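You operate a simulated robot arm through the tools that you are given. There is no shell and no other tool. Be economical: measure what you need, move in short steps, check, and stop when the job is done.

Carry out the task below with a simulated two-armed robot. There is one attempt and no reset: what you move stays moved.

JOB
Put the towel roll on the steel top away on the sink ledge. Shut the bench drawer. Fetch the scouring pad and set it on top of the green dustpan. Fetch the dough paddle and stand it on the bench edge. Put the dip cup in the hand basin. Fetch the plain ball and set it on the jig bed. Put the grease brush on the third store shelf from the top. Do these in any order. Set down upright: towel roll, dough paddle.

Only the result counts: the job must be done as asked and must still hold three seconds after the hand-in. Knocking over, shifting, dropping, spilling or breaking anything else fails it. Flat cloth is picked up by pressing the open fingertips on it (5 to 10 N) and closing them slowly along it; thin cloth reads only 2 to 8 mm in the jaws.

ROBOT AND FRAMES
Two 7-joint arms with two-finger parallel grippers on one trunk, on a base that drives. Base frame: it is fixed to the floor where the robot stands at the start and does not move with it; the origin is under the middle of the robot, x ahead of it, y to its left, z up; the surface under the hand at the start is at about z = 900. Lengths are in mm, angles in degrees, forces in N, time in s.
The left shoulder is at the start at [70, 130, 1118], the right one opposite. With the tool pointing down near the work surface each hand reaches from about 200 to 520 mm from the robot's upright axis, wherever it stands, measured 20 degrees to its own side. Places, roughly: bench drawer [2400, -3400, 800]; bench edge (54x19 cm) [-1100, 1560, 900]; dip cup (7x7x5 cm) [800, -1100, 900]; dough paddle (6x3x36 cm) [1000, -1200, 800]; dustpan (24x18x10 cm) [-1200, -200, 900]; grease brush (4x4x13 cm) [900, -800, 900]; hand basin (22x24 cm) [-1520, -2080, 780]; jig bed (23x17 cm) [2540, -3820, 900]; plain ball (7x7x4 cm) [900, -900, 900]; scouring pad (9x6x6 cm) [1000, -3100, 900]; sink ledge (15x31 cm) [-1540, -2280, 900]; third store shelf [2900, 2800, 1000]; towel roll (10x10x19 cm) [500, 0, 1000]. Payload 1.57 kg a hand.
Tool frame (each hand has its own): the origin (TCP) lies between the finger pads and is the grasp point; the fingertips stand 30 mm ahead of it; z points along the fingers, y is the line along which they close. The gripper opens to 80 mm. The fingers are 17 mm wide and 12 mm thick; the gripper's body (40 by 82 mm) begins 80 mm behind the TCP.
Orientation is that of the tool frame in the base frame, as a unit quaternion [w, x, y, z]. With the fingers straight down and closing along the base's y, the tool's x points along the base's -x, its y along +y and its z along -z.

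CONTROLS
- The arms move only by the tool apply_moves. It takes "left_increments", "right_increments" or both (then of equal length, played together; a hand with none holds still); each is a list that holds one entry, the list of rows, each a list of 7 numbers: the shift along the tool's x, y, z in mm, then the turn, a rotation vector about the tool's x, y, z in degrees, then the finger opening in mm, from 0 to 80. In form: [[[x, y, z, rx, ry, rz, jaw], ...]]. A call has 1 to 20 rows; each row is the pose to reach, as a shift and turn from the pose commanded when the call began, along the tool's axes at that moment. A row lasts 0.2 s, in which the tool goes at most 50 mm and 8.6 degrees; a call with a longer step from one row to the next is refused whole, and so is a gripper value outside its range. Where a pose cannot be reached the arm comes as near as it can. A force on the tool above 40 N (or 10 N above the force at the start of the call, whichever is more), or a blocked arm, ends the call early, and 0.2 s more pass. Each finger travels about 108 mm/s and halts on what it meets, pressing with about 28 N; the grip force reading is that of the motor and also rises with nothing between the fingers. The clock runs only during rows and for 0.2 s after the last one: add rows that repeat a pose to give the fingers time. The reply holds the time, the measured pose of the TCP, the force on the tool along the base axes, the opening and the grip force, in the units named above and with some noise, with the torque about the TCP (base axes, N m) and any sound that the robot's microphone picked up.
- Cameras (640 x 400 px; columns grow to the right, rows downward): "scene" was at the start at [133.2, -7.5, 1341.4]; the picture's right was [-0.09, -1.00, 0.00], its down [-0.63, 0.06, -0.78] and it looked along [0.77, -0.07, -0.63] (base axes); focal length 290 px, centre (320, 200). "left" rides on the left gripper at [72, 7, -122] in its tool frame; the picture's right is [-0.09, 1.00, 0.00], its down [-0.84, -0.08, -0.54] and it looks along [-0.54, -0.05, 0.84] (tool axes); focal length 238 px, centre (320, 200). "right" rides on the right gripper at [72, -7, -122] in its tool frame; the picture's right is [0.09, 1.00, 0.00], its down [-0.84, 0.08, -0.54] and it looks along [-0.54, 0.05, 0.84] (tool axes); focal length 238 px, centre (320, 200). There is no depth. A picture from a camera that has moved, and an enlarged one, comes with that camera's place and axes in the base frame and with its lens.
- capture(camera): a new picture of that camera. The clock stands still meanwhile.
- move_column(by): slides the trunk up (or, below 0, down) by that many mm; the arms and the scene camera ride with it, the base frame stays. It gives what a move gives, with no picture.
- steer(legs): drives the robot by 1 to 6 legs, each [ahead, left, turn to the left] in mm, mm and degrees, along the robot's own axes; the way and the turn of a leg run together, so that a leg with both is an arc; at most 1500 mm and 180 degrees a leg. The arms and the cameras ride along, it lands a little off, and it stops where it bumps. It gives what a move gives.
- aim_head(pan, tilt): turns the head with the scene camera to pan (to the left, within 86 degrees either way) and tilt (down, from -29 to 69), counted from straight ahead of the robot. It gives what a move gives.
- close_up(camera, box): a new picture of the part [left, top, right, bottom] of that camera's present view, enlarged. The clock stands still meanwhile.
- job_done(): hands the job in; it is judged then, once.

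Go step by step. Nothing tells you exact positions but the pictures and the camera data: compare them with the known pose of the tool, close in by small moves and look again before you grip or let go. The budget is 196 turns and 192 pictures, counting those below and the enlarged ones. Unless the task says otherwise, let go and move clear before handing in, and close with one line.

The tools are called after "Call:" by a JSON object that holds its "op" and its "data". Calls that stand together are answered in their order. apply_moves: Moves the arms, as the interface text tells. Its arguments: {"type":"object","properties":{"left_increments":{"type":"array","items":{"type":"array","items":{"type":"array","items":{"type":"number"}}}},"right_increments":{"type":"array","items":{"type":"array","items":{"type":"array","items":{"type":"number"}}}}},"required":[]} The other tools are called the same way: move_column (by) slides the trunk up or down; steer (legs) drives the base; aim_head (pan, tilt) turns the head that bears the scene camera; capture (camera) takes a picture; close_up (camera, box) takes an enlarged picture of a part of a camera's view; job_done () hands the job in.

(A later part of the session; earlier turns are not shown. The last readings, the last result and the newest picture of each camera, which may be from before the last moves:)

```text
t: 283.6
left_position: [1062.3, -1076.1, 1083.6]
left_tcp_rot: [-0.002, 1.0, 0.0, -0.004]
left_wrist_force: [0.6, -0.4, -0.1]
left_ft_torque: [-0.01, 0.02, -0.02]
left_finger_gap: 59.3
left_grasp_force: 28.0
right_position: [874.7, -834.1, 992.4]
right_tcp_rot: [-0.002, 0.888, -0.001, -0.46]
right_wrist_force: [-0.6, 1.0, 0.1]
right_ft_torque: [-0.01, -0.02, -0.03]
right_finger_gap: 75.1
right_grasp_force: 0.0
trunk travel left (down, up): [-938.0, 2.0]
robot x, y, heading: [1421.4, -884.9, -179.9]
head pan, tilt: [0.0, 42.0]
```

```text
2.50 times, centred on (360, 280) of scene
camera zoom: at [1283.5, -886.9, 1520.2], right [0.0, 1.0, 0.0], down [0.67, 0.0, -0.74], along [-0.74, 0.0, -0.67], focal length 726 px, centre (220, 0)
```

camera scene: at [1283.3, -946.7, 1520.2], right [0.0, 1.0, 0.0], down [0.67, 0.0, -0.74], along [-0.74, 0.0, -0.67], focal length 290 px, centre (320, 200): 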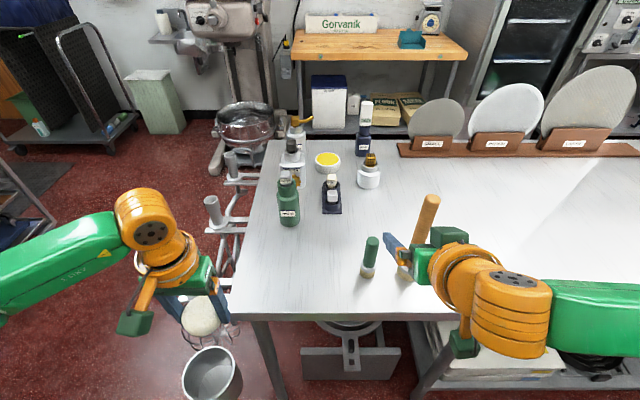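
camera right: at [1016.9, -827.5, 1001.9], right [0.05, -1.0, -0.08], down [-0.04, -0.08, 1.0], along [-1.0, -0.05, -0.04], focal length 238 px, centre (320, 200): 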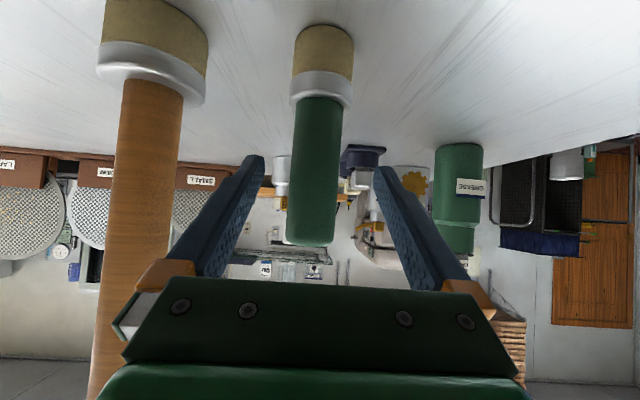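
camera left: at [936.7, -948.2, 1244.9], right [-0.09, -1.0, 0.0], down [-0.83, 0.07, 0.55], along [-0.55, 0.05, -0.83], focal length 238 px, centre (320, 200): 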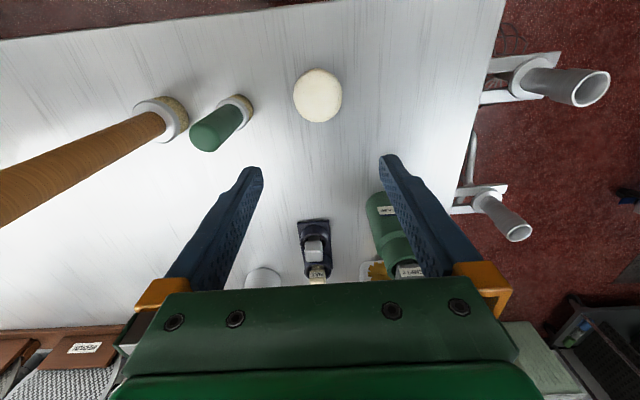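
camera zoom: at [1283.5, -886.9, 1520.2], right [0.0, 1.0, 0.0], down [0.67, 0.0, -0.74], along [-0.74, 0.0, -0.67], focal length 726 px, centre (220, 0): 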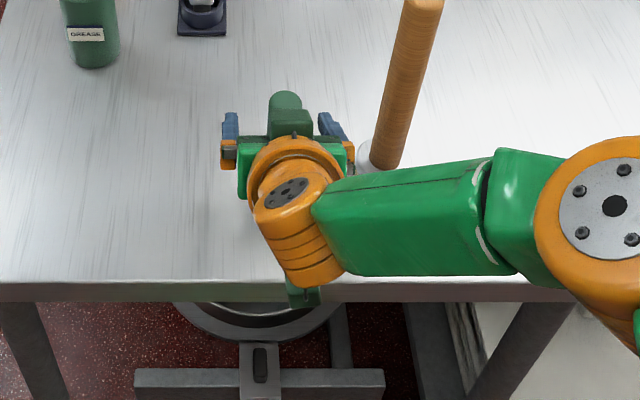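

Brush centred between the fingers. Close and lift slightly.

Call:
{"op": "apply_moves", "data": {"right_increments": [[[-3, 0, 5, 0, 0, 0, 60], [-3, 0, 5, 0, 0, 0, 45], [-3, 0, 5, 0, 0, 0, 30], [-3, 0, 5, 0, 0, 0, 20], [-3, 0, 5, 0, 0, 0, 15], [-3, 0, 5, 0, 0, 0, 15], [-20, 0, -7, 0, 0, 0, 15], [-36, 0, -18, 0, 0, 0, 15], [-52, 0, -29, 0, 0, 0, 15], [-52, 0, -29, 0, 0, 0, 15]]]}}

Call:
{"op": "capture", "data": {"camera": "scene"}}

Call:
{"op": "capture", "data": {"camera": "right"}}

```text
t: 285.8
left_position: [1062.6, -1076.7, 1082.9]
left_tcp_rot: [-0.001, 1.0, 0.0, -0.004]
left_wrist_force: [-0.1, -0.8, -1.6]
left_ft_torque: [-0.03, -0.01, -0.01]
left_finger_gap: 59.5
left_grasp_force: 27.8
right_position: [868.2, -833.8, 1052.9]
right_tcp_rot: [-0.001, 0.888, 0.001, -0.46]
right_wrist_force: [0.8, -0.4, -0.6]
right_ft_torque: [0.0, 0.04, 0.02]
right_finger_gap: 28.9
right_grasp_force: 28.1
trunk travel left (down, up): [-938.0, 2.0]
robot x, y, heading: [1418.1, -890.9, -180.2]
head pan, tilt: [0.0, 42.0]
```

```text
78 pictures are left
camera scene: at [1283.2, -886.9, 1520.1], right [0.0, 1.0, 0.0], down [0.67, 0.0, -0.74], along [-0.74, 0.0, -0.67], focal length 290 px, centre (320, 200)
```

scene: 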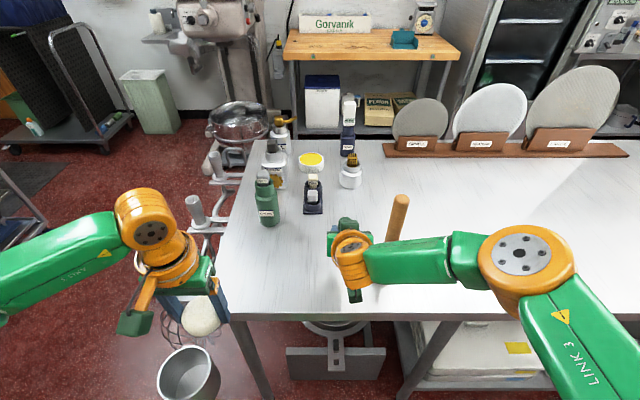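

```text
77 pictures are left
camera right: at [1010.1, -828.7, 1062.6], right [0.05, -1.0, -0.08], down [-0.04, -0.08, 1.0], along [-1.0, -0.05, -0.04], focal length 238 px, centre (320, 200)
```

right: 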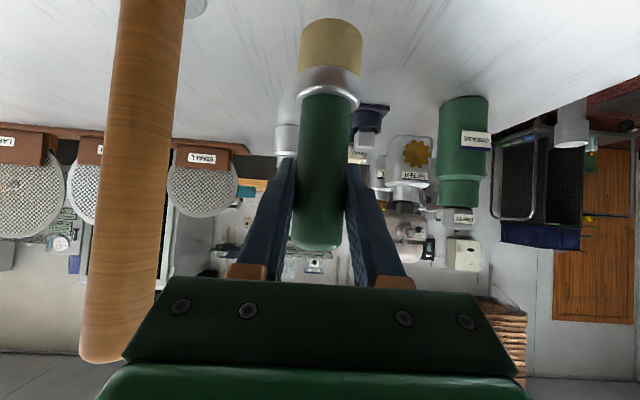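

Both items are held. Back off, turn to heading -90, and drive down towards the wooden bench.

Call:
{"op": "steer", "data": {"legs": [[-300, 0, 0], [0, 0, 90], [1450, 0, 0], [450, 0, 0]]}}

Call:
{"op": "aim_head", "data": {"pan": 20, "tilt": 25}}

Call:
{"op": "capture", "data": {"camera": "scene"}}

Call:
{"op": "aim_head", "data": {"pan": -40, "tilt": 28}}

Call:
{"op": "capture", "data": {"camera": "scene"}}

```text
t: 300.9
left_position: [1949.3, -3157.6, 1082.6]
left_tcp_rot: [0.002, 0.705, 0.709, -0.005]
left_wrist_force: [0.5, 0.0, -1.4]
left_ft_torque: [-0.01, 0.03, 0.01]
left_finger_gap: 59.3
left_grasp_force: 27.8
right_position: [1709.9, -3353.2, 1054.1]
right_tcp_rot: [0.325, 0.626, 0.629, -0.326]
right_wrist_force: [-0.3, 0.6, 0.4]
right_ft_torque: [-0.01, 0.01, 0.01]
right_finger_gap: 28.9
right_grasp_force: 28.1
trunk travel left (down, up): [-938.0, 2.0]
robot x, y, heading: [1760.3, -2805.1, -89.6]
head pan, tilt: [0.0, 42.0]
```

```text
t: 301.8
left_position: [1951.2, -3160.0, 1082.0]
left_tcp_rot: [0.002, 0.706, 0.709, -0.004]
left_wrist_force: [0.5, 0.0, -0.6]
left_ft_torque: [0.03, 0.0, 0.01]
left_finger_gap: 59.3
left_grasp_force: 28.6
right_position: [1709.4, -3355.1, 1051.9]
right_tcp_rot: [0.324, 0.627, 0.63, -0.325]
right_wrist_force: [-0.1, -0.7, -0.6]
right_ft_torque: [0.0, 0.0, 0.02]
right_finger_gap: 28.8
right_grasp_force: 27.4
trunk travel left (down, up): [-938.0, 2.0]
robot x, y, heading: [1757.7, -2799.6, -89.8]
head pan, tilt: [20.0, 25.0]
```

```text
76 pictures are left
camera scene: at [1789.6, -2939.9, 1546.3], right [-0.94, -0.35, 0.0], down [-0.15, 0.4, -0.91], along [0.31, -0.85, -0.42], focal length 290 px, centre (320, 200)
```

scene: 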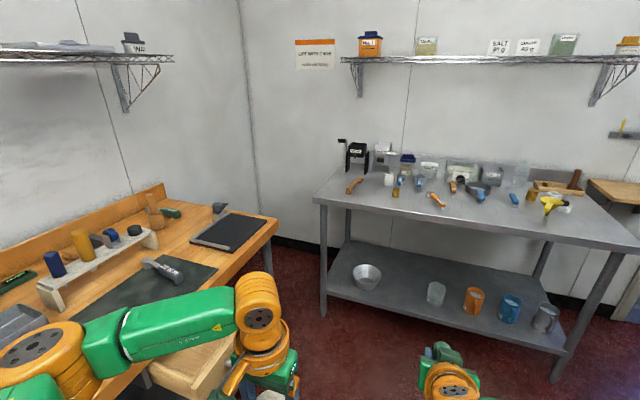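

```text
t: 303.1
left_position: [1950.3, -3159.9, 1082.2]
left_tcp_rot: [0.002, 0.705, 0.709, -0.005]
left_wrist_force: [-1.6, -0.6, -0.3]
left_ft_torque: [0.0, 0.0, 0.02]
left_finger_gap: 59.1
left_grasp_force: 28.3
right_position: [1709.7, -3355.2, 1052.5]
right_tcp_rot: [0.325, 0.626, 0.63, -0.325]
right_wrist_force: [0.3, 0.9, -1.3]
right_ft_torque: [0.03, 0.0, 0.0]
right_finger_gap: 28.7
right_grasp_force: 27.2
trunk travel left (down, up): [-938.0, 2.0]
robot x, y, heading: [1759.5, -2803.6, -89.6]
head pan, tilt: [-40.0, 28.0]
```

```text
75 pictures are left
camera scene: at [1699.5, -2923.5, 1541.6], right [-0.77, 0.64, 0.0], down [0.3, 0.36, -0.88], along [-0.56, -0.68, -0.47], focal length 290 px, centre (320, 200)
```

scene: 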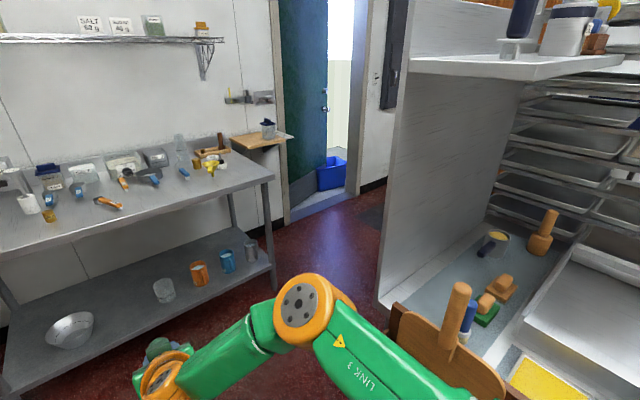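

The dark framed board at about [2525,-3810] is the jig bed; the open drawer is below the bench front; the scouring pad is the green block at about [1013,-3052]. Turn to face the bench and sidestep, then look at the drawer.

Call:
{"op": "steer", "data": {"legs": [[0, -130, 0], [0, 0, 90], [0, -350, 0]]}}

Call:
{"op": "aim_head", "data": {"pan": -10, "tilt": 38}}

Call:
{"op": "capture", "data": {"camera": "scene"}}

```text
t: 310.1
left_position: [1986.2, -2946.3, 1081.9]
left_tcp_rot: [0.005, -0.016, 1.0, -0.003]
left_wrist_force: [0.4, 0.5, -0.9]
left_ft_torque: [-0.02, 0.01, 0.02]
left_finger_gap: 59.2
left_grasp_force: 27.7
right_position: [2188.2, -3182.4, 1053.0]
right_tcp_rot: [0.459, -0.015, 0.888, 0.004]
right_wrist_force: [0.1, 0.5, -1.3]
right_ft_torque: [-0.01, 0.0, 0.01]
right_finger_gap: 29.1
right_grasp_force: 27.8
trunk travel left (down, up): [-938.0, 2.0]
robot x, y, heading: [1635.4, -3151.5, 1.8]
head pan, tilt: [-40.0, 28.0]
```

```text
t: 311.1
left_position: [1986.3, -2950.3, 1081.9]
left_tcp_rot: [0.004, -0.017, 1.0, -0.001]
left_wrist_force: [0.0, -0.5, -0.8]
left_ft_torque: [-0.01, -0.01, -0.01]
left_finger_gap: 59.5
left_grasp_force: 28.3
right_position: [2188.7, -3185.8, 1051.1]
right_tcp_rot: [0.46, -0.014, 0.888, 0.006]
right_wrist_force: [-0.3, 0.1, 0.1]
right_ft_torque: [-0.02, 0.02, -0.04]
right_finger_gap: 28.5
right_grasp_force: 27.9
trunk travel left (down, up): [-938.0, 2.0]
robot x, y, heading: [1636.3, -3149.4, 1.7]
head pan, tilt: [-10.0, 38.0]
```

```text
74 pictures are left
camera scene: at [1769.6, -3160.6, 1526.1], right [-0.14, -0.99, 0.0], down [-0.61, 0.09, -0.79], along [0.78, -0.11, -0.62], focal length 290 px, centre (320, 200)
```

scene: 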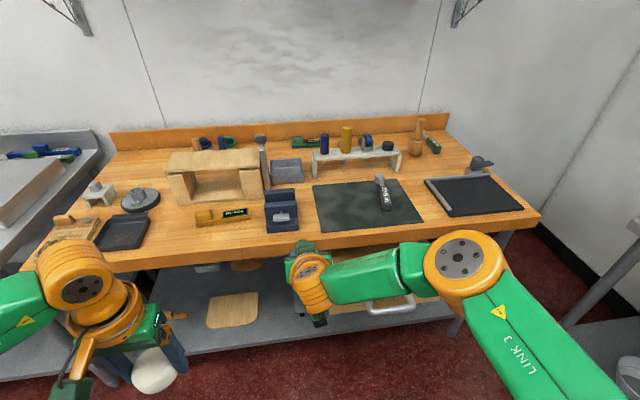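

Jig bed centre ≈ [2500,-3810]; drawer handle ≈ [2196,-3417], front y -3595..-3240. I retract the right hand, sidestep to y ≈ -3900 clear of the drawer and approach.

Call:
{"op": "apply_moves", "data": {"right_increments": [[[9, 0, -39, 0, 0, 0, 15], [18, 0, -78, 0, 0, 0, 15], [28, 0, -117, 0, 0, 0, 15], [37, 0, -157, 0, 0, 0, 15], [37, 0, -157, 0, 0, 0, 15]]], "left_increments": [[[-15, -20, 0, 0, 0, 0, 55], [-30, -40, 0, 0, 0, 0, 55], [-45, -60, 0, 0, 0, 0, 55], [-60, -80, 0, 0, 0, 0, 55], [-70, -100, 0, 0, 0, 0, 55]]]}}

Call:
{"op": "steer", "data": {"legs": [[0, -760, -1.8], [300, 0, 0]]}}

Call:
{"op": "aim_head", "data": {"pan": 10, "tilt": 42}}

Call:
{"op": "capture", "data": {"camera": "scene"}}

```text
t: 312.3
left_position: [2062.4, -3050.8, 1083.1]
left_tcp_rot: [0.004, -0.016, 1.0, -0.001]
left_wrist_force: [0.5, -0.1, -0.5]
left_ft_torque: [0.02, -0.04, 0.01]
left_finger_gap: 59.5
left_grasp_force: 27.7
right_position: [2039.0, -3188.3, 1112.6]
right_tcp_rot: [0.46, -0.014, 0.888, 0.007]
right_wrist_force: [0.4, 0.5, -1.1]
right_ft_torque: [0.01, -0.01, -0.01]
right_finger_gap: 28.7
right_grasp_force: 27.7
trunk travel left (down, up): [-938.0, 2.0]
robot x, y, heading: [1635.9, -3151.3, 2.1]
head pan, tilt: [-10.0, 38.0]
```

```text
t: 318.0
left_position: [2368.5, -3837.1, 1085.6]
left_tcp_rot: [0.007, 0.009, 1.0, -0.001]
left_wrist_force: [-0.3, -0.7, -0.2]
left_ft_torque: [-0.03, 0.0, 0.0]
left_finger_gap: 59.2
left_grasp_force: 27.9
right_position: [2338.3, -3975.4, 1112.9]
right_tcp_rot: [0.461, 0.008, 0.887, -0.006]
right_wrist_force: [0.1, -0.5, -1.0]
right_ft_torque: [-0.02, 0.0, 0.0]
right_finger_gap: 28.6
right_grasp_force: 27.8
trunk travel left (down, up): [-938.0, 2.0]
robot x, y, heading: [1943.0, -3918.8, -1.0]
head pan, tilt: [-10.0, 38.0]
```

```text
t: 318.9
left_position: [2371.0, -3836.4, 1083.0]
left_tcp_rot: [0.004, 0.01, 1.0, -0.002]
left_wrist_force: [0.4, -0.3, -1.3]
left_ft_torque: [0.02, 0.03, -0.02]
left_finger_gap: 59.3
left_grasp_force: 28.0
right_position: [2341.1, -3974.7, 1111.8]
right_tcp_rot: [0.46, 0.009, 0.888, -0.006]
right_wrist_force: [-0.7, -0.2, -0.2]
right_ft_torque: [-0.01, -0.02, -0.02]
right_finger_gap: 28.9
right_grasp_force: 27.9
trunk travel left (down, up): [-938.0, 2.0]
robot x, y, heading: [1939.2, -3916.7, -1.3]
head pan, tilt: [10.0, 42.0]
```

```text
73 pictures are left
camera scene: at [2071.5, -3903.2, 1520.1], right [0.15, -0.99, 0.0], down [-0.66, -0.1, -0.74], along [0.73, 0.11, -0.67], focal length 290 px, centre (320, 200)
```

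scene: 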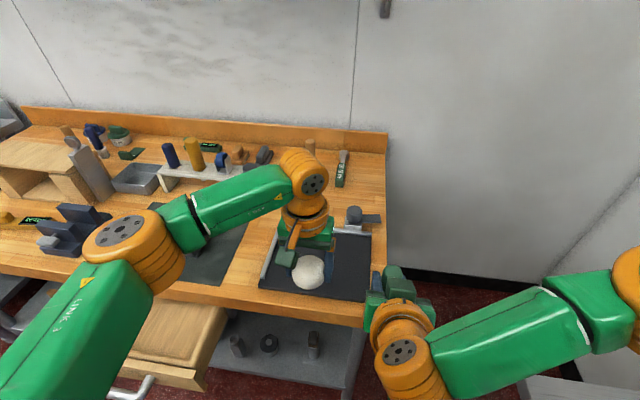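

Jig bed spans about x 2415..2627, y -3960..-3715; aim for [2523,-3840]. Drive 140 mm in and check from the hand camera.

Call:
{"op": "steer", "data": {"legs": [[140, 0, 0]]}}

Call:
{"op": "capture", "data": {"camera": "left"}}

Call:
{"op": "capture", "data": {"camera": "scene"}}

```text
t: 320.2
left_position: [2508.3, -3841.1, 1085.2]
left_tcp_rot: [0.006, 0.011, 1.0, -0.002]
left_wrist_force: [0.0, -0.2, -0.9]
left_ft_torque: [0.04, -0.01, 0.0]
left_finger_gap: 59.3
left_grasp_force: 27.9
right_position: [2478.1, -3977.8, 1114.2]
right_tcp_rot: [0.462, 0.01, 0.887, -0.007]
right_wrist_force: [-1.0, -0.2, -0.7]
right_ft_torque: [0.0, -0.01, 0.0]
right_finger_gap: 28.9
right_grasp_force: 27.6
trunk travel left (down, up): [-938.0, 2.0]
robot x, y, heading: [2081.0, -3914.9, -1.3]
head pan, tilt: [10.0, 42.0]
```

```text
72 pictures are left
camera left: at [2434.5, -3831.6, 1205.9], right [0.11, 0.99, 0.0], down [0.83, -0.09, 0.55], along [0.55, -0.06, -0.83], focal length 238 px, centre (320, 200)
```

left: 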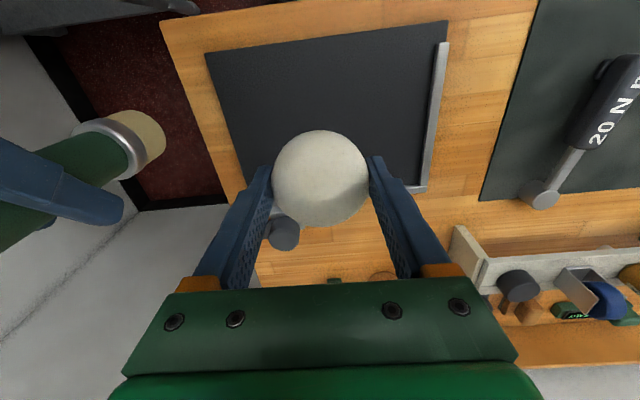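

```text
71 pictures are left
camera scene: at [2207.0, -3906.0, 1520.6], right [0.15, -0.99, 0.0], down [-0.66, -0.1, -0.75], along [0.74, 0.11, -0.67], focal length 290 px, centre (320, 200)
```

scene: 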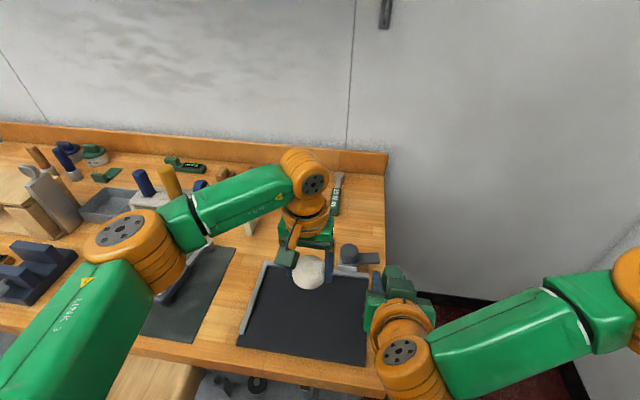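

Over the bed. Move 12 mm forward, lower to near contact.

Call:
{"op": "apply_moves", "data": {"left_increments": [[[-6, 5, 35, 0, 0, 0, 55], [-12, 8, 75, 0, 0, 0, 55], [-12, 8, 110, 0, 0, 0, 55], [-12, 8, 128, 0, 0, 0, 55], [-12, 8, 128, 0, 0, 0, 55]]]}}

Call:
{"op": "capture", "data": {"camera": "left"}}

```text
t: 321.4
left_position: [2523.0, -3832.6, 953.7]
left_tcp_rot: [0.005, 0.01, 1.0, -0.002]
left_wrist_force: [0.5, 0.1, -0.1]
left_ft_torque: [0.0, -0.01, 0.0]
left_finger_gap: 59.3
left_grasp_force: 28.3
right_position: [2481.1, -3976.7, 1113.2]
right_tcp_rot: [0.46, 0.009, 0.888, -0.006]
right_wrist_force: [0.3, 0.3, 0.0]
right_ft_torque: [0.04, 0.01, 0.01]
right_finger_gap: 28.8
right_grasp_force: 27.6
trunk travel left (down, up): [-938.0, 2.0]
robot x, y, heading: [2082.3, -3920.5, -1.1]
head pan, tilt: [10.0, 42.0]
```

```text
70 pictures are left
camera left: at [2450.7, -3823.9, 1075.4], right [0.11, 0.99, 0.0], down [0.83, -0.09, 0.55], along [0.55, -0.06, -0.84], focal length 238 px, centre (320, 200)
```

left: 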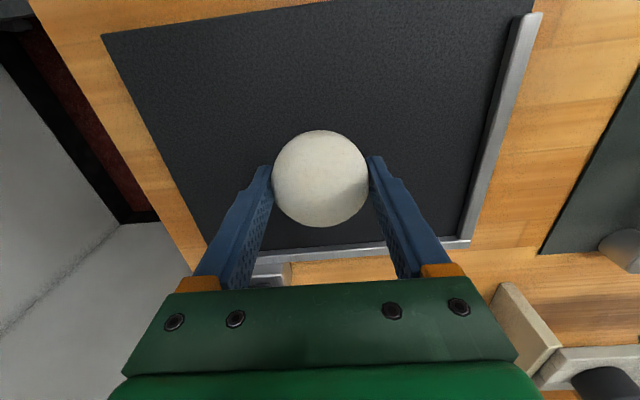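

Call:
{"op": "apply_moves", "data": {"left_increments": [[[0, 0, 3, 0, 0, 0, 55], [0, 0, 6, 0, 0, 0, 55], [0, 0, 6, 0, 0, 0, 55]]]}}

Call:
{"op": "apply_moves", "data": {"left_increments": [[[0, 0, 2, 0, 0, 0, 55], [0, 0, 4, 0, 0, 0, 55], [0, 0, 4, 0, 0, 0, 55]]]}}

Call:
{"op": "apply_moves", "data": {"left_increments": [[[0, 0, 1.5, 0, 0, 0, 55], [0, 0, 3, 0, 0, 0, 55], [0, 0, 3, 0, 0, 0, 55]]]}}

```text
t: 322.2
left_position: [2523.8, -3833.7, 948.8]
left_tcp_rot: [0.005, 0.011, 1.0, -0.001]
left_wrist_force: [-0.4, -0.2, -0.9]
left_ft_torque: [0.0, 0.04, -0.03]
left_finger_gap: 59.3
left_grasp_force: 28.0
right_position: [2480.3, -3977.3, 1112.8]
right_tcp_rot: [0.46, 0.009, 0.888, -0.005]
right_wrist_force: [-0.4, 0.8, -0.2]
right_ft_torque: [-0.01, -0.01, 0.0]
right_finger_gap: 29.0
right_grasp_force: 28.3
trunk travel left (down, up): [-938.0, 2.0]
robot x, y, heading: [2080.2, -3919.2, -1.1]
head pan, tilt: [10.0, 42.0]
```

```text
t: 323.0
left_position: [2524.8, -3831.8, 946.7]
left_tcp_rot: [0.005, 0.01, 1.0, -0.002]
left_wrist_force: [0.4, 0.3, -1.3]
left_ft_torque: [-0.02, 0.04, -0.02]
left_finger_gap: 59.3
left_grasp_force: 27.8
right_position: [2481.0, -3978.2, 1111.7]
right_tcp_rot: [0.459, 0.009, 0.889, -0.006]
right_wrist_force: [-0.7, 0.3, -1.4]
right_ft_torque: [-0.01, 0.0, -0.01]
right_finger_gap: 29.0
right_grasp_force: 27.8
trunk travel left (down, up): [-938.0, 2.0]
robot x, y, heading: [2081.2, -3916.8, -1.4]
head pan, tilt: [10.0, 42.0]
```

```text
t: 323.8
left_position: [2525.4, -3832.9, 942.7]
left_tcp_rot: [0.005, 0.01, 1.0, -0.002]
left_wrist_force: [-0.3, -0.1, -0.5]
left_ft_torque: [0.03, 0.01, 0.0]
left_finger_gap: 59.3
left_grasp_force: 27.5
right_position: [2482.4, -3977.4, 1112.6]
right_tcp_rot: [0.459, 0.01, 0.888, -0.006]
right_wrist_force: [-0.4, 0.5, -0.4]
right_ft_torque: [0.02, 0.03, -0.03]
right_finger_gap: 28.8
right_grasp_force: 28.1
trunk travel left (down, up): [-938.0, 2.0]
robot x, y, heading: [2080.7, -3914.4, -1.2]
head pan, tilt: [10.0, 42.0]
```

Call:
{"op": "apply_moves", "data": {"left_increments": [[[0, 0, 2, 0, 0, 0, 55], [0, 0, 4, 0, 0, 0, 55], [0, 0, 4, 0, 0, 0, 55]]]}}

Call:
{"op": "apply_moves", "data": {"left_increments": [[[0, 0, 1, 0, 0, 0, 55], [0, 0, 2.5, 0, 0, 0, 55], [0, 0, 2.5, 0, 0, 0, 55]]]}}

```text
t: 324.6
left_position: [2526.4, -3832.7, 938.4]
left_tcp_rot: [0.004, 0.011, 1.0, -0.002]
left_wrist_force: [-0.1, -0.4, 0.4]
left_ft_torque: [-0.02, -0.02, 0.01]
left_finger_gap: 59.2
left_grasp_force: 27.7
right_position: [2482.1, -3976.9, 1112.1]
right_tcp_rot: [0.46, 0.009, 0.888, -0.006]
right_wrist_force: [0.2, -0.3, 0.1]
right_ft_torque: [-0.01, 0.01, 0.01]
right_finger_gap: 28.5
right_grasp_force: 27.8
trunk travel left (down, up): [-938.0, 2.0]
robot x, y, heading: [2082.2, -3921.0, -1.2]
head pan, tilt: [10.0, 42.0]
```

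```text
t: 325.4
left_position: [2525.4, -3832.5, 935.4]
left_tcp_rot: [0.004, 0.01, 1.0, -0.001]
left_wrist_force: [0.2, -0.8, -1.5]
left_ft_torque: [-0.01, 0.02, -0.02]
left_finger_gap: 59.2
left_grasp_force: 28.2
right_position: [2480.9, -3976.9, 1112.1]
right_tcp_rot: [0.46, 0.009, 0.888, -0.006]
right_wrist_force: [-0.1, 0.8, -1.9]
right_ft_torque: [0.02, 0.0, 0.03]
right_finger_gap: 28.7
right_grasp_force: 28.3
trunk travel left (down, up): [-938.0, 2.0]
robot x, y, heading: [2082.5, -3918.2, -1.2]
head pan, tilt: [10.0, 42.0]
```

Call:
{"op": "apply_moves", "data": {"left_increments": [[[0, 0, 1, 0, 0, 0, 55], [0, 0, 2.5, 0, 0, 0, 55], [0, 0, 2.5, 0, 0, 0, 55]]]}}

Call:
{"op": "close_up", "data": {"camera": "scene", "box": [220, 220, 400, 360]}}

```text
t: 326.2
left_position: [2524.3, -3833.2, 933.5]
left_tcp_rot: [0.004, 0.01, 1.0, -0.003]
left_wrist_force: [0.3, 0.3, -0.1]
left_ft_torque: [-0.02, 0.0, 0.02]
left_finger_gap: 59.2
left_grasp_force: 28.0
right_position: [2482.1, -3977.6, 1113.5]
right_tcp_rot: [0.459, 0.009, 0.888, -0.005]
right_wrist_force: [0.1, 0.0, -1.0]
right_ft_torque: [-0.03, 0.01, -0.01]
right_finger_gap: 28.7
right_grasp_force: 27.7
trunk travel left (down, up): [-938.0, 2.0]
robot x, y, heading: [2082.4, -3920.2, -1.3]
head pan, tilt: [10.0, 42.0]
```

```text
2.86 times, centred on (310, 290) of scene
camera zoom: at [2212.2, -3906.2, 1520.1], right [0.15, -0.99, 0.0], down [-0.66, -0.1, -0.74], along [0.73, 0.11, -0.67], focal length 830 px, centre (349, -57)
```

zoom: 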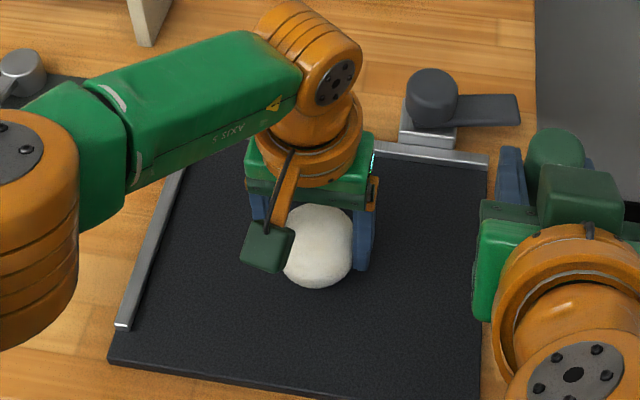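

Call:
{"op": "apply_moves", "data": {"left_increments": [[[0, 0, 1, 0, 0, 0, 55], [0, 0, 3, 0, 0, 0, 55], [0, 0, 3, 0, 0, 0, 55]]]}}

Call:
{"op": "apply_moves", "data": {"left_increments": [[[0, 0, 1, 0, 0, 0, 55], [0, 0, 2, 0, 0, 0, 55], [0, 0, 2, 0, 0, 0, 55]]]}}

```text
t: 327.0
left_position: [2525.4, -3833.5, 931.9]
left_tcp_rot: [0.004, 0.01, 1.0, -0.001]
left_wrist_force: [0.3, 0.5, -0.2]
left_ft_torque: [0.01, 0.01, 0.01]
left_finger_gap: 59.2
left_grasp_force: 28.0
right_position: [2481.2, -3976.9, 1112.6]
right_tcp_rot: [0.459, 0.009, 0.888, -0.006]
right_wrist_force: [0.4, -1.4, -0.7]
right_ft_torque: [0.02, -0.01, 0.01]
right_finger_gap: 28.5
right_grasp_force: 28.1
trunk travel left (down, up): [-938.0, 2.0]
robot x, y, heading: [2081.9, -3921.6, -1.4]
head pan, tilt: [10.0, 42.0]
```

```text
t: 327.8
left_position: [2524.4, -3833.1, 928.7]
left_tcp_rot: [0.005, 0.011, 1.0, -0.002]
left_wrist_force: [-0.5, 0.0, -0.1]
left_ft_torque: [-0.03, 0.04, 0.0]
left_finger_gap: 59.4
left_grasp_force: 27.4
right_position: [2482.1, -3978.5, 1111.9]
right_tcp_rot: [0.459, 0.01, 0.888, -0.006]
right_wrist_force: [0.6, -0.3, -1.0]
right_ft_torque: [0.01, -0.03, 0.02]
right_finger_gap: 28.9
right_grasp_force: 28.2
trunk travel left (down, up): [-938.0, 2.0]
robot x, y, heading: [2083.1, -3914.0, -1.1]
head pan, tilt: [10.0, 42.0]
```

The bench top is a bit lower here. Keep lowering in small steps.

Call:
{"op": "apply_moves", "data": {"left_increments": [[[0, 0, 2, 0, 0, 0, 55], [0, 0, 4, 0, 0, 0, 55], [0, 0, 4, 0, 0, 0, 55]]]}}

Call:
{"op": "apply_moves", "data": {"left_increments": [[[0, 0, 1.5, 0, 0, 0, 55], [0, 0, 3, 0, 0, 0, 55], [0, 0, 3, 0, 0, 0, 55]]]}}

Call:
{"op": "apply_moves", "data": {"left_increments": [[[0, 0, 1.5, 0, 0, 0, 55], [0, 0, 3, 0, 0, 0, 55], [0, 0, 3, 0, 0, 0, 55]]]}}

Call:
{"op": "capture", "data": {"camera": "left"}}

```text
t: 328.6
left_position: [2525.0, -3832.9, 926.8]
left_tcp_rot: [0.006, 0.011, 1.0, -0.002]
left_wrist_force: [3.6, 0.4, 12.2]
left_ft_torque: [0.13, -0.14, 0.0]
left_finger_gap: 59.4
left_grasp_force: 27.7
right_position: [2481.2, -3977.2, 1112.3]
right_tcp_rot: [0.46, 0.01, 0.888, -0.006]
right_wrist_force: [0.2, -0.1, -0.6]
right_ft_torque: [-0.01, 0.01, 0.01]
right_finger_gap: 28.7
right_grasp_force: 28.0
trunk travel left (down, up): [-938.0, 2.0]
robot x, y, heading: [2077.7, -3920.1, -1.0]
head pan, tilt: [10.0, 42.0]
```

```text
t: 329.4
left_position: [2522.0, -3833.1, 922.4]
left_tcp_rot: [0.006, 0.011, 1.0, -0.001]
left_wrist_force: [8.3, 2.7, 28.5]
left_ft_torque: [0.12, -0.19, 0.02]
left_finger_gap: 59.7
left_grasp_force: 28.2
right_position: [2477.8, -3977.3, 1114.1]
right_tcp_rot: [0.461, 0.01, 0.887, -0.007]
right_wrist_force: [0.3, 1.1, -1.1]
right_ft_torque: [0.0, 0.03, 0.03]
right_finger_gap: 28.8
right_grasp_force: 27.8
trunk travel left (down, up): [-938.0, 2.0]
robot x, y, heading: [2080.2, -3919.2, -1.1]
head pan, tilt: [10.0, 42.0]
```

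```text
t: 330.0
left_position: [2521.8, -3833.8, 923.3]
left_tcp_rot: [0.009, 0.01, 1.0, -0.002]
left_wrist_force: [-2.4, 1.1, 15.9]
left_ft_torque: [0.09, 0.27, 0.04]
left_finger_gap: 59.3
left_grasp_force: 28.4
right_position: [2476.5, -3977.8, 1113.3]
right_tcp_rot: [0.461, 0.009, 0.887, -0.006]
right_wrist_force: [-0.2, -0.7, -0.8]
right_ft_torque: [0.0, 0.03, 0.03]
right_finger_gap: 29.0
right_grasp_force: 27.4
trunk travel left (down, up): [-938.0, 2.0]
robot x, y, heading: [2080.7, -3917.9, -1.2]
head pan, tilt: [10.0, 42.0]
stopped in row 2 (left hand): the force on the tool passed its limit at 42 N (the readings are from after the stop); the commanded pose is now the measured one
```

```text
68 pictures are left
camera left: at [2448.4, -3824.6, 1042.7], right [0.11, 0.99, 0.0], down [0.83, -0.09, 0.56], along [0.55, -0.06, -0.83], focal length 238 px, centre (320, 200)
```

left: 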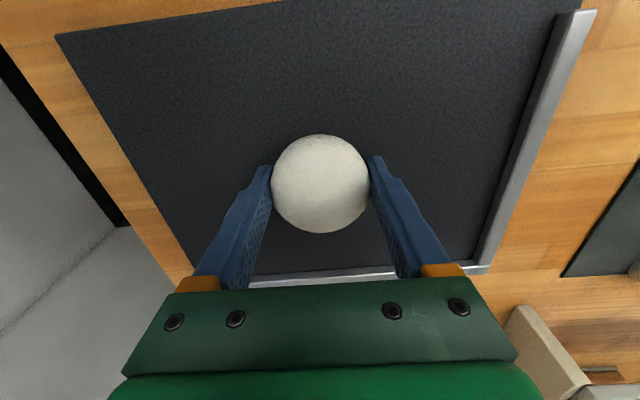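

Contact made. Ease up, open and rise.

Call:
{"op": "apply_moves", "data": {"left_increments": [[[0, 0, -2, 0, 0, 0, 56], [0, 0, -2, 0, 0, 0, 62], [0, 0, -2, 0, 0, 0, 70], [0, 0, -2, 0, 0, 0, 80], [0, 0, -2, 0, 0, 0, 80], [0, 0, -25, 0, 0, 0, 80], [0, 0, -70, 0, 0, 0, 80], [0, 0, -115, 0, 0, 0, 80], [0, 0, -160, 0, 0, 0, 80], [0, 0, -160, 0, 0, 0, 80]]]}}

Call:
{"op": "capture", "data": {"camera": "left"}}

```text
t: 332.2
left_position: [2524.0, -3833.3, 1080.9]
left_tcp_rot: [0.007, 0.011, 1.0, -0.001]
left_wrist_force: [0.0, 0.1, 0.2]
left_ft_torque: [0.0, -0.04, -0.01]
left_finger_gap: 79.8
left_grasp_force: 0.0
right_position: [2481.6, -3977.2, 1112.3]
right_tcp_rot: [0.459, 0.009, 0.888, -0.006]
right_wrist_force: [0.3, -0.8, -0.4]
right_ft_torque: [-0.02, -0.02, 0.01]
right_finger_gap: 28.5
right_grasp_force: 27.6
trunk travel left (down, up): [-938.0, 2.0]
robot x, y, heading: [2080.0, -3916.3, -1.2]
head pan, tilt: [10.0, 42.0]
```

```text
67 pictures are left
camera left: at [2450.9, -3825.5, 1202.7], right [0.11, 0.99, 0.0], down [0.83, -0.09, 0.55], along [0.55, -0.06, -0.83], focal length 238 px, centre (320, 200)
```

left: 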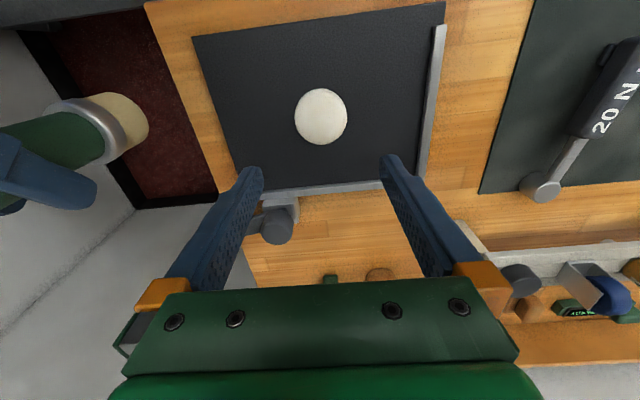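

Ball is on the jig bed. Back off, sidestep to the drawer, and look.

Call:
{"op": "steer", "data": {"legs": [[-420, 0, 1.2], [0, 440, 0]]}}

Call:
{"op": "aim_head", "data": {"pan": 5, "tilt": 45}}

Call:
{"op": "capture", "data": {"camera": "scene"}}

```text
t: 337.1
left_position: [2101.5, -3378.7, 1081.7]
left_tcp_rot: [0.006, 0.001, 1.0, 0.0]
left_wrist_force: [-0.6, 0.3, 0.8]
left_ft_torque: [0.03, -0.01, 0.02]
left_finger_gap: 79.8
left_grasp_force: 0.0
right_position: [2061.0, -3521.6, 1113.4]
right_tcp_rot: [0.459, 0.001, 0.889, 0.0]
right_wrist_force: [-0.1, 0.2, -1.6]
right_ft_torque: [-0.04, -0.02, -0.01]
right_finger_gap: 28.9
right_grasp_force: 28.1
trunk travel left (down, up): [-938.0, 2.0]
robot x, y, heading: [1658.8, -3466.5, -0.1]
head pan, tilt: [10.0, 42.0]
```

```text
t: 337.7
left_position: [2100.3, -3376.4, 1082.2]
left_tcp_rot: [0.006, 0.001, 1.0, -0.001]
left_wrist_force: [0.0, 0.1, 0.3]
left_ft_torque: [-0.01, -0.01, 0.0]
left_finger_gap: 79.9
left_grasp_force: 0.0
right_position: [2060.3, -3520.1, 1112.5]
right_tcp_rot: [0.459, 0.001, 0.888, -0.002]
right_wrist_force: [0.0, -0.1, -1.0]
right_ft_torque: [-0.02, -0.03, 0.0]
right_finger_gap: 28.7
right_grasp_force: 27.7
trunk travel left (down, up): [-938.0, 2.0]
robot x, y, heading: [1661.1, -3468.7, -0.5]
head pan, tilt: [5.0, 45.0]
```

```text
66 pictures are left
camera scene: at [1789.5, -3462.2, 1515.9], right [0.09, -1.0, 0.0], down [-0.7, -0.06, -0.71], along [0.7, 0.06, -0.71], focal length 290 px, centre (320, 200)
```

scene: 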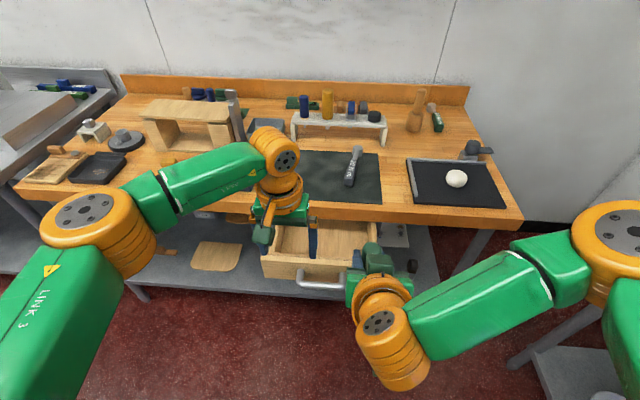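

Drawer front is at x ≈ 2200, handle centre ≈ [2185,-3428,800]. Move the brush hand out of the way, pitch the left hand with closed fingers, and lower the trunk.

Call:
{"op": "apply_moves", "data": {"left_increments": [[[6, -6, 10, 0, -8, 0, 60], [12, -12, 20, 0, -16, 0, 40], [18, -18, 30, 0, -24, 0, 20], [25, -25, 40, 0, -32, 0, 5], [32, -32, 50, 0, -40, 0, 2], [38, -40, 60, 0, -48, 0, 0], [45, -48, 70, 0, -55, 0, 0], [45, -48, 70, 0, -55, 0, 0]]], "right_increments": [[[5, -20, -7, 0, 0, 0, 15], [10, -40, -14, 0, 0, 0, 15], [15, -60, -21, 0, 0, 0, 15], [20, -80, -28, 0, 0, 0, 15], [25, -100, -35, 0, 0, 0, 15], [30, -120, -42, 0, 0, 0, 15], [34, -140, -49, 0, 0, 0, 15], [34, -150, -49, 0, 0, 0, 15]]]}}

Call:
{"op": "move_column", "data": {"by": -150}}

Call:
{"op": "capture", "data": {"camera": "scene"}}

Call:
{"op": "capture", "data": {"camera": "left"}}

```text
t: 339.5
left_position: [2057.4, -3425.6, 1010.0]
left_tcp_rot: [0.469, 0.001, 0.883, -0.002]
left_wrist_force: [-0.7, 0.1, 0.9]
left_ft_torque: [-0.03, 0.04, 0.01]
left_finger_gap: 0.0
left_grasp_force: 21.4
right_position: [2063.4, -3685.5, 1125.7]
right_tcp_rot: [0.454, -0.003, 0.891, -0.003]
right_wrist_force: [0.0, -1.9, -0.8]
right_ft_torque: [0.13, -0.01, 0.18]
right_finger_gap: 28.9
right_grasp_force: 28.4
right hand out of reach, approached as far as the arm can: row 3, 4, 5, 6, 7, 8
trunk travel left (down, up): [-938.0, 2.0]
robot x, y, heading: [1660.3, -3466.8, -0.2]
head pan, tilt: [5.0, 45.0]
```

```text
t: 341.3
left_position: [2056.9, -3425.6, 859.6]
left_tcp_rot: [0.466, -0.001, 0.885, -0.001]
left_wrist_force: [-0.5, -0.9, 0.7]
left_ft_torque: [0.0, 0.02, 0.0]
left_finger_gap: 0.0
left_grasp_force: 21.9
right_position: [2062.5, -3686.1, 975.9]
right_tcp_rot: [0.454, 0.002, 0.891, -0.002]
right_wrist_force: [0.6, -0.2, -0.9]
right_ft_torque: [0.01, 0.01, 0.02]
right_finger_gap: 28.9
right_grasp_force: 28.2
trunk travel left (down, up): [-788.0, 152.0]
robot x, y, heading: [1661.7, -3468.7, 0.1]
head pan, tilt: [5.0, 45.0]
```

```text
65 pictures are left
camera scene: at [1789.3, -3461.5, 1365.9], right [0.09, -1.0, 0.0], down [-0.7, -0.06, -0.71], along [0.7, 0.06, -0.71], focal length 290 px, centre (320, 200)
```

scene: 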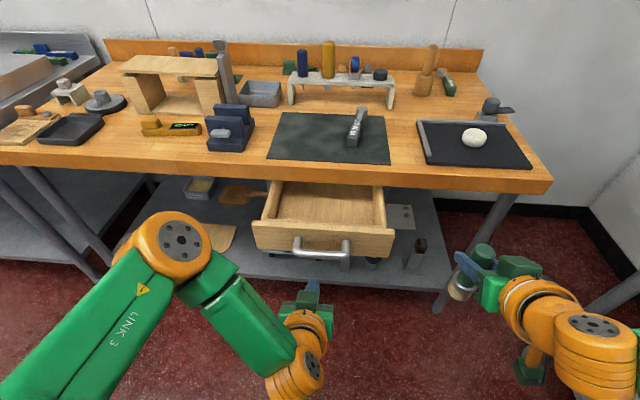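

```text
64 pictures are left
camera left: at [1915.3, -3418.3, 869.6], right [0.05, 1.0, 0.07], down [0.02, -0.08, 1.0], along [1.0, -0.05, -0.03], focal length 238 px, centre (320, 200)
```

left: 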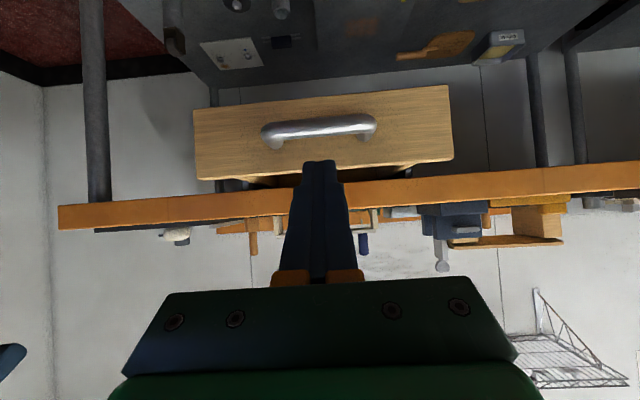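

Clear view: panel top z ≈ 835, handle z ≈ 777. Lower fingertips to z ≈ 812, drive ahead 100 mm, then push with the arm.

Call:
{"op": "apply_moves", "data": {"left_increments": [[[13, -4, 9, 0, 0, 0, 0], [25, -8, 18, 0, 0, 0, 0], [25, -8, 18, 0, 0, 0, 0]]]}}

Call:
{"op": "steer", "data": {"legs": [[95, 0, 0]]}}

Call:
{"op": "apply_moves", "data": {"left_increments": [[[-9, 0, 12, 0, 0, 0, 0], [-17, 0, 25, 0, 0, 0, 0], [-26, 0, 37, 0, 0, 0, 0], [-34, 0, 49, 0, 0, 0, 0], [-43, 0, 61, 0, 0, 0, 0], [-52, 0, 74, 0, 0, 0, 0], [-60, 0, 86, 0, 0, 0, 0], [-69, 0, 98, 0, 0, 0, 0], [-77, 0, 111, 0, 0, 0, 0], [-80, 0, 115, 0, 0, 0, 0]]]}}

Call:
{"op": "capture", "data": {"camera": "scene"}}

```text
t: 342.1
left_position: [2056.2, -3433.2, 828.4]
left_tcp_rot: [0.467, 0.001, 0.884, -0.002]
left_wrist_force: [-0.2, 0.5, 0.6]
left_ft_torque: [-0.03, 0.02, 0.0]
left_finger_gap: 0.0
left_grasp_force: 21.1
right_position: [2063.6, -3684.5, 975.5]
right_tcp_rot: [0.454, 0.001, 0.891, -0.003]
right_wrist_force: [1.1, 0.8, -1.2]
right_ft_torque: [-0.01, 0.01, 0.0]
right_finger_gap: 29.2
right_grasp_force: 27.5
trunk travel left (down, up): [-788.0, 152.0]
robot x, y, heading: [1660.5, -3468.8, -0.2]
head pan, tilt: [5.0, 45.0]
```

```text
t: 343.2
left_position: [2149.5, -3433.7, 830.8]
left_tcp_rot: [0.468, 0.001, 0.884, -0.001]
left_wrist_force: [-0.1, 0.0, -0.1]
left_ft_torque: [0.0, -0.02, -0.02]
left_finger_gap: 0.0
left_grasp_force: 21.0
right_position: [2155.7, -3686.0, 976.2]
right_tcp_rot: [0.454, 0.003, 0.891, -0.003]
right_wrist_force: [0.3, -0.9, -1.2]
right_ft_torque: [-0.01, -0.02, 0.01]
right_finger_gap: 28.7
right_grasp_force: 27.9
trunk travel left (down, up): [-788.0, 152.0]
robot x, y, heading: [1754.3, -3466.0, -0.1]
head pan, tilt: [5.0, 45.0]
```

```text
t: 345.4
left_position: [2290.2, -3434.2, 831.0]
left_tcp_rot: [0.468, 0.001, 0.884, -0.002]
left_wrist_force: [-3.2, 1.5, 4.7]
left_ft_torque: [0.02, -0.11, 0.02]
left_finger_gap: 0.0
left_grasp_force: 21.5
right_position: [2155.5, -3686.1, 976.2]
right_tcp_rot: [0.455, 0.002, 0.891, -0.003]
right_wrist_force: [0.1, 0.5, -1.1]
right_ft_torque: [0.03, -0.01, -0.01]
right_finger_gap: 29.2
right_grasp_force: 27.9
trunk travel left (down, up): [-788.0, 152.0]
robot x, y, heading: [1751.5, -3467.1, -0.1]
head pan, tilt: [5.0, 45.0]
```

```text
63 pictures are left
camera scene: at [1881.4, -3462.0, 1366.1], right [0.08, -1.0, 0.0], down [-0.7, -0.06, -0.71], along [0.71, 0.06, -0.71], focal length 290 px, centre (320, 200)
```

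scene: 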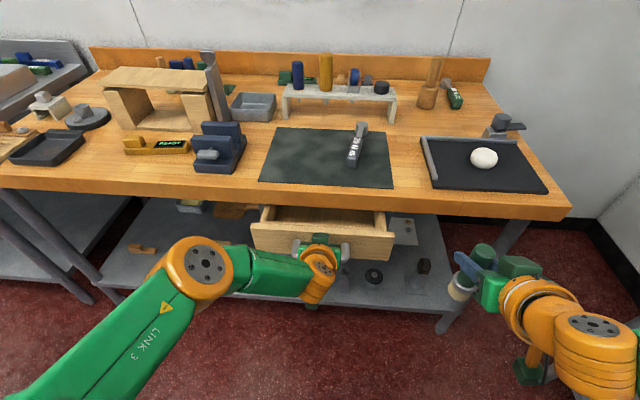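

Drawer moving smoothly. Keep pushing until it stops.

Call:
{"op": "apply_moves", "data": {"left_increments": [[[-6, 0, 8, 0, 0, 0, 0], [-11, 0, 16, 0, 0, 0, 0], [-17, 0, 25, 0, 0, 0, 0], [-23, 0, 33, 0, 0, 0, 0], [-29, 0, 41, 0, 0, 0, 0], [-34, 0, 49, 0, 0, 0, 0], [-40, 0, 57, 0, 0, 0, 0]]]}}

Call:
{"op": "capture", "data": {"camera": "scene"}}

Call:
{"op": "capture", "data": {"camera": "left"}}

```text
t: 347.0
left_position: [2344.8, -3430.9, 836.3]
left_tcp_rot: [0.467, 0.002, 0.884, -0.002]
left_wrist_force: [-0.7, -0.9, -0.6]
left_ft_torque: [-0.01, -0.02, 0.02]
left_finger_gap: 0.2
left_grasp_force: 21.6
left hand out of reach, approached as far as the arm can: row 6, 7
right_position: [2157.9, -3686.1, 975.2]
right_tcp_rot: [0.454, 0.001, 0.891, -0.002]
right_wrist_force: [0.1, -0.4, -0.2]
right_ft_torque: [0.0, -0.02, 0.02]
right_finger_gap: 28.7
right_grasp_force: 28.6
trunk travel left (down, up): [-788.0, 152.0]
robot x, y, heading: [1754.5, -3471.7, -0.2]
head pan, tilt: [5.0, 45.0]
```

```text
62 pictures are left
camera scene: at [1884.0, -3461.7, 1365.8], right [0.08, -1.0, 0.0], down [-0.7, -0.06, -0.71], along [0.7, 0.06, -0.71], focal length 290 px, centre (320, 200)
```

scene: 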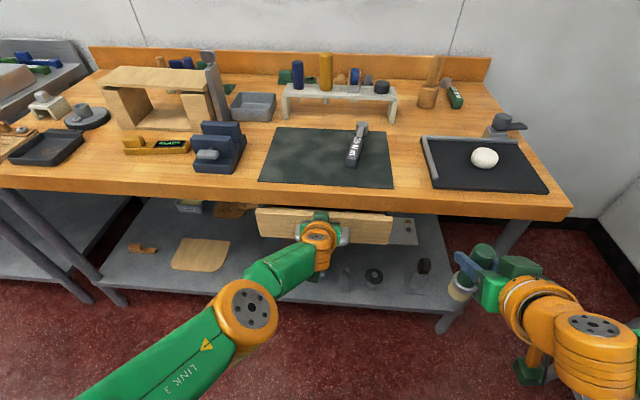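

```text
61 pictures are left
camera left: at [2203.4, -3424.4, 845.4], right [0.05, 1.0, 0.07], down [0.02, -0.08, 1.0], along [1.0, -0.05, -0.03], focal length 238 px, centre (320, 200)
```

left: 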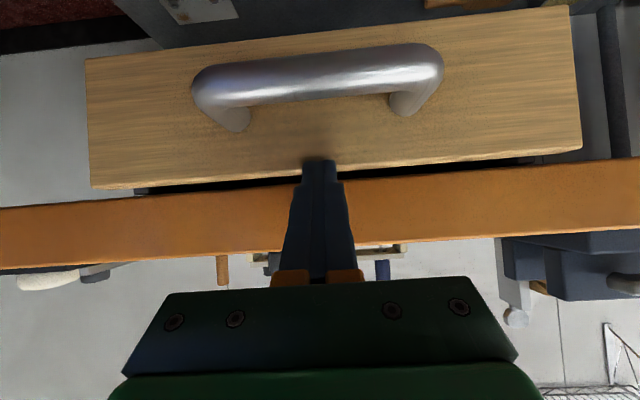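

Nearly shut. Push the last bit with the base.

Call:
{"op": "steer", "data": {"legs": [[30, 0, 0]]}}

Call:
{"op": "capture", "data": {"camera": "left"}}

Call:
{"op": "close_up", "data": {"camera": "scene", "box": [220, 170, 440, 280]}}

```text
t: 347.8
left_position: [2365.7, -3431.0, 840.1]
left_tcp_rot: [0.469, 0.001, 0.883, -0.004]
left_wrist_force: [-36.7, 1.1, -8.5]
left_ft_torque: [0.13, 0.6, 0.03]
left_finger_gap: 0.0
left_grasp_force: 21.1
right_position: [2178.0, -3686.0, 979.7]
right_tcp_rot: [0.459, 0.002, 0.888, -0.003]
right_wrist_force: [0.1, 0.7, -1.1]
right_ft_torque: [-0.01, 0.01, 0.0]
right_finger_gap: 28.6
right_grasp_force: 27.9
trunk travel left (down, up): [-788.0, 152.0]
robot x, y, heading: [1788.0, -3466.6, -0.2]
head pan, tilt: [5.0, 45.0]
```

```text
60 pictures are left
camera left: at [2224.1, -3424.8, 848.5], right [0.05, 1.0, 0.07], down [0.02, -0.07, 1.0], along [1.0, -0.05, -0.02], focal length 238 px, centre (320, 200)
```

left: 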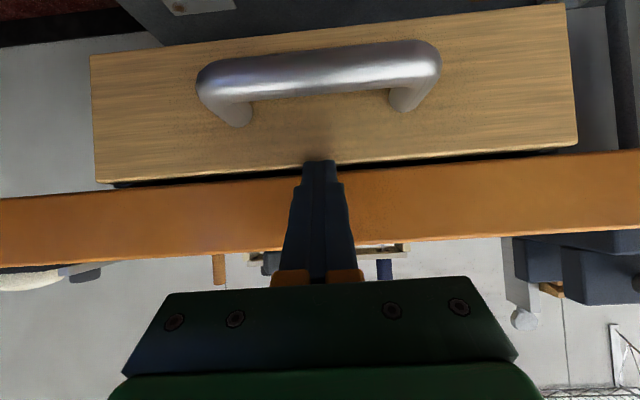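

```text
2.91 times, centred on (330, 225) of scene
camera zoom: at [1900.7, -3461.3, 1366.9], right [0.08, -1.0, 0.0], down [-0.7, -0.06, -0.71], along [0.71, 0.06, -0.7], focal length 845 px, centre (291, 127)
```

zoom: 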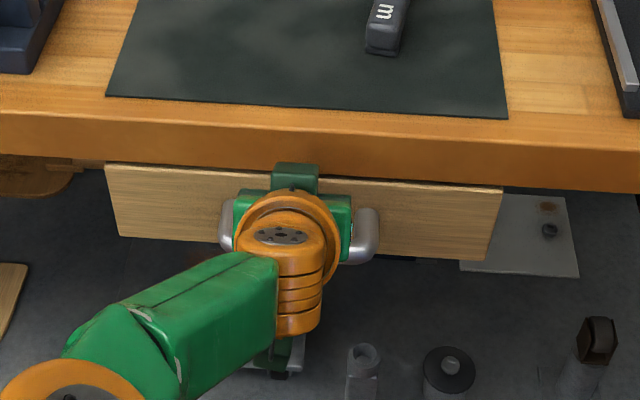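

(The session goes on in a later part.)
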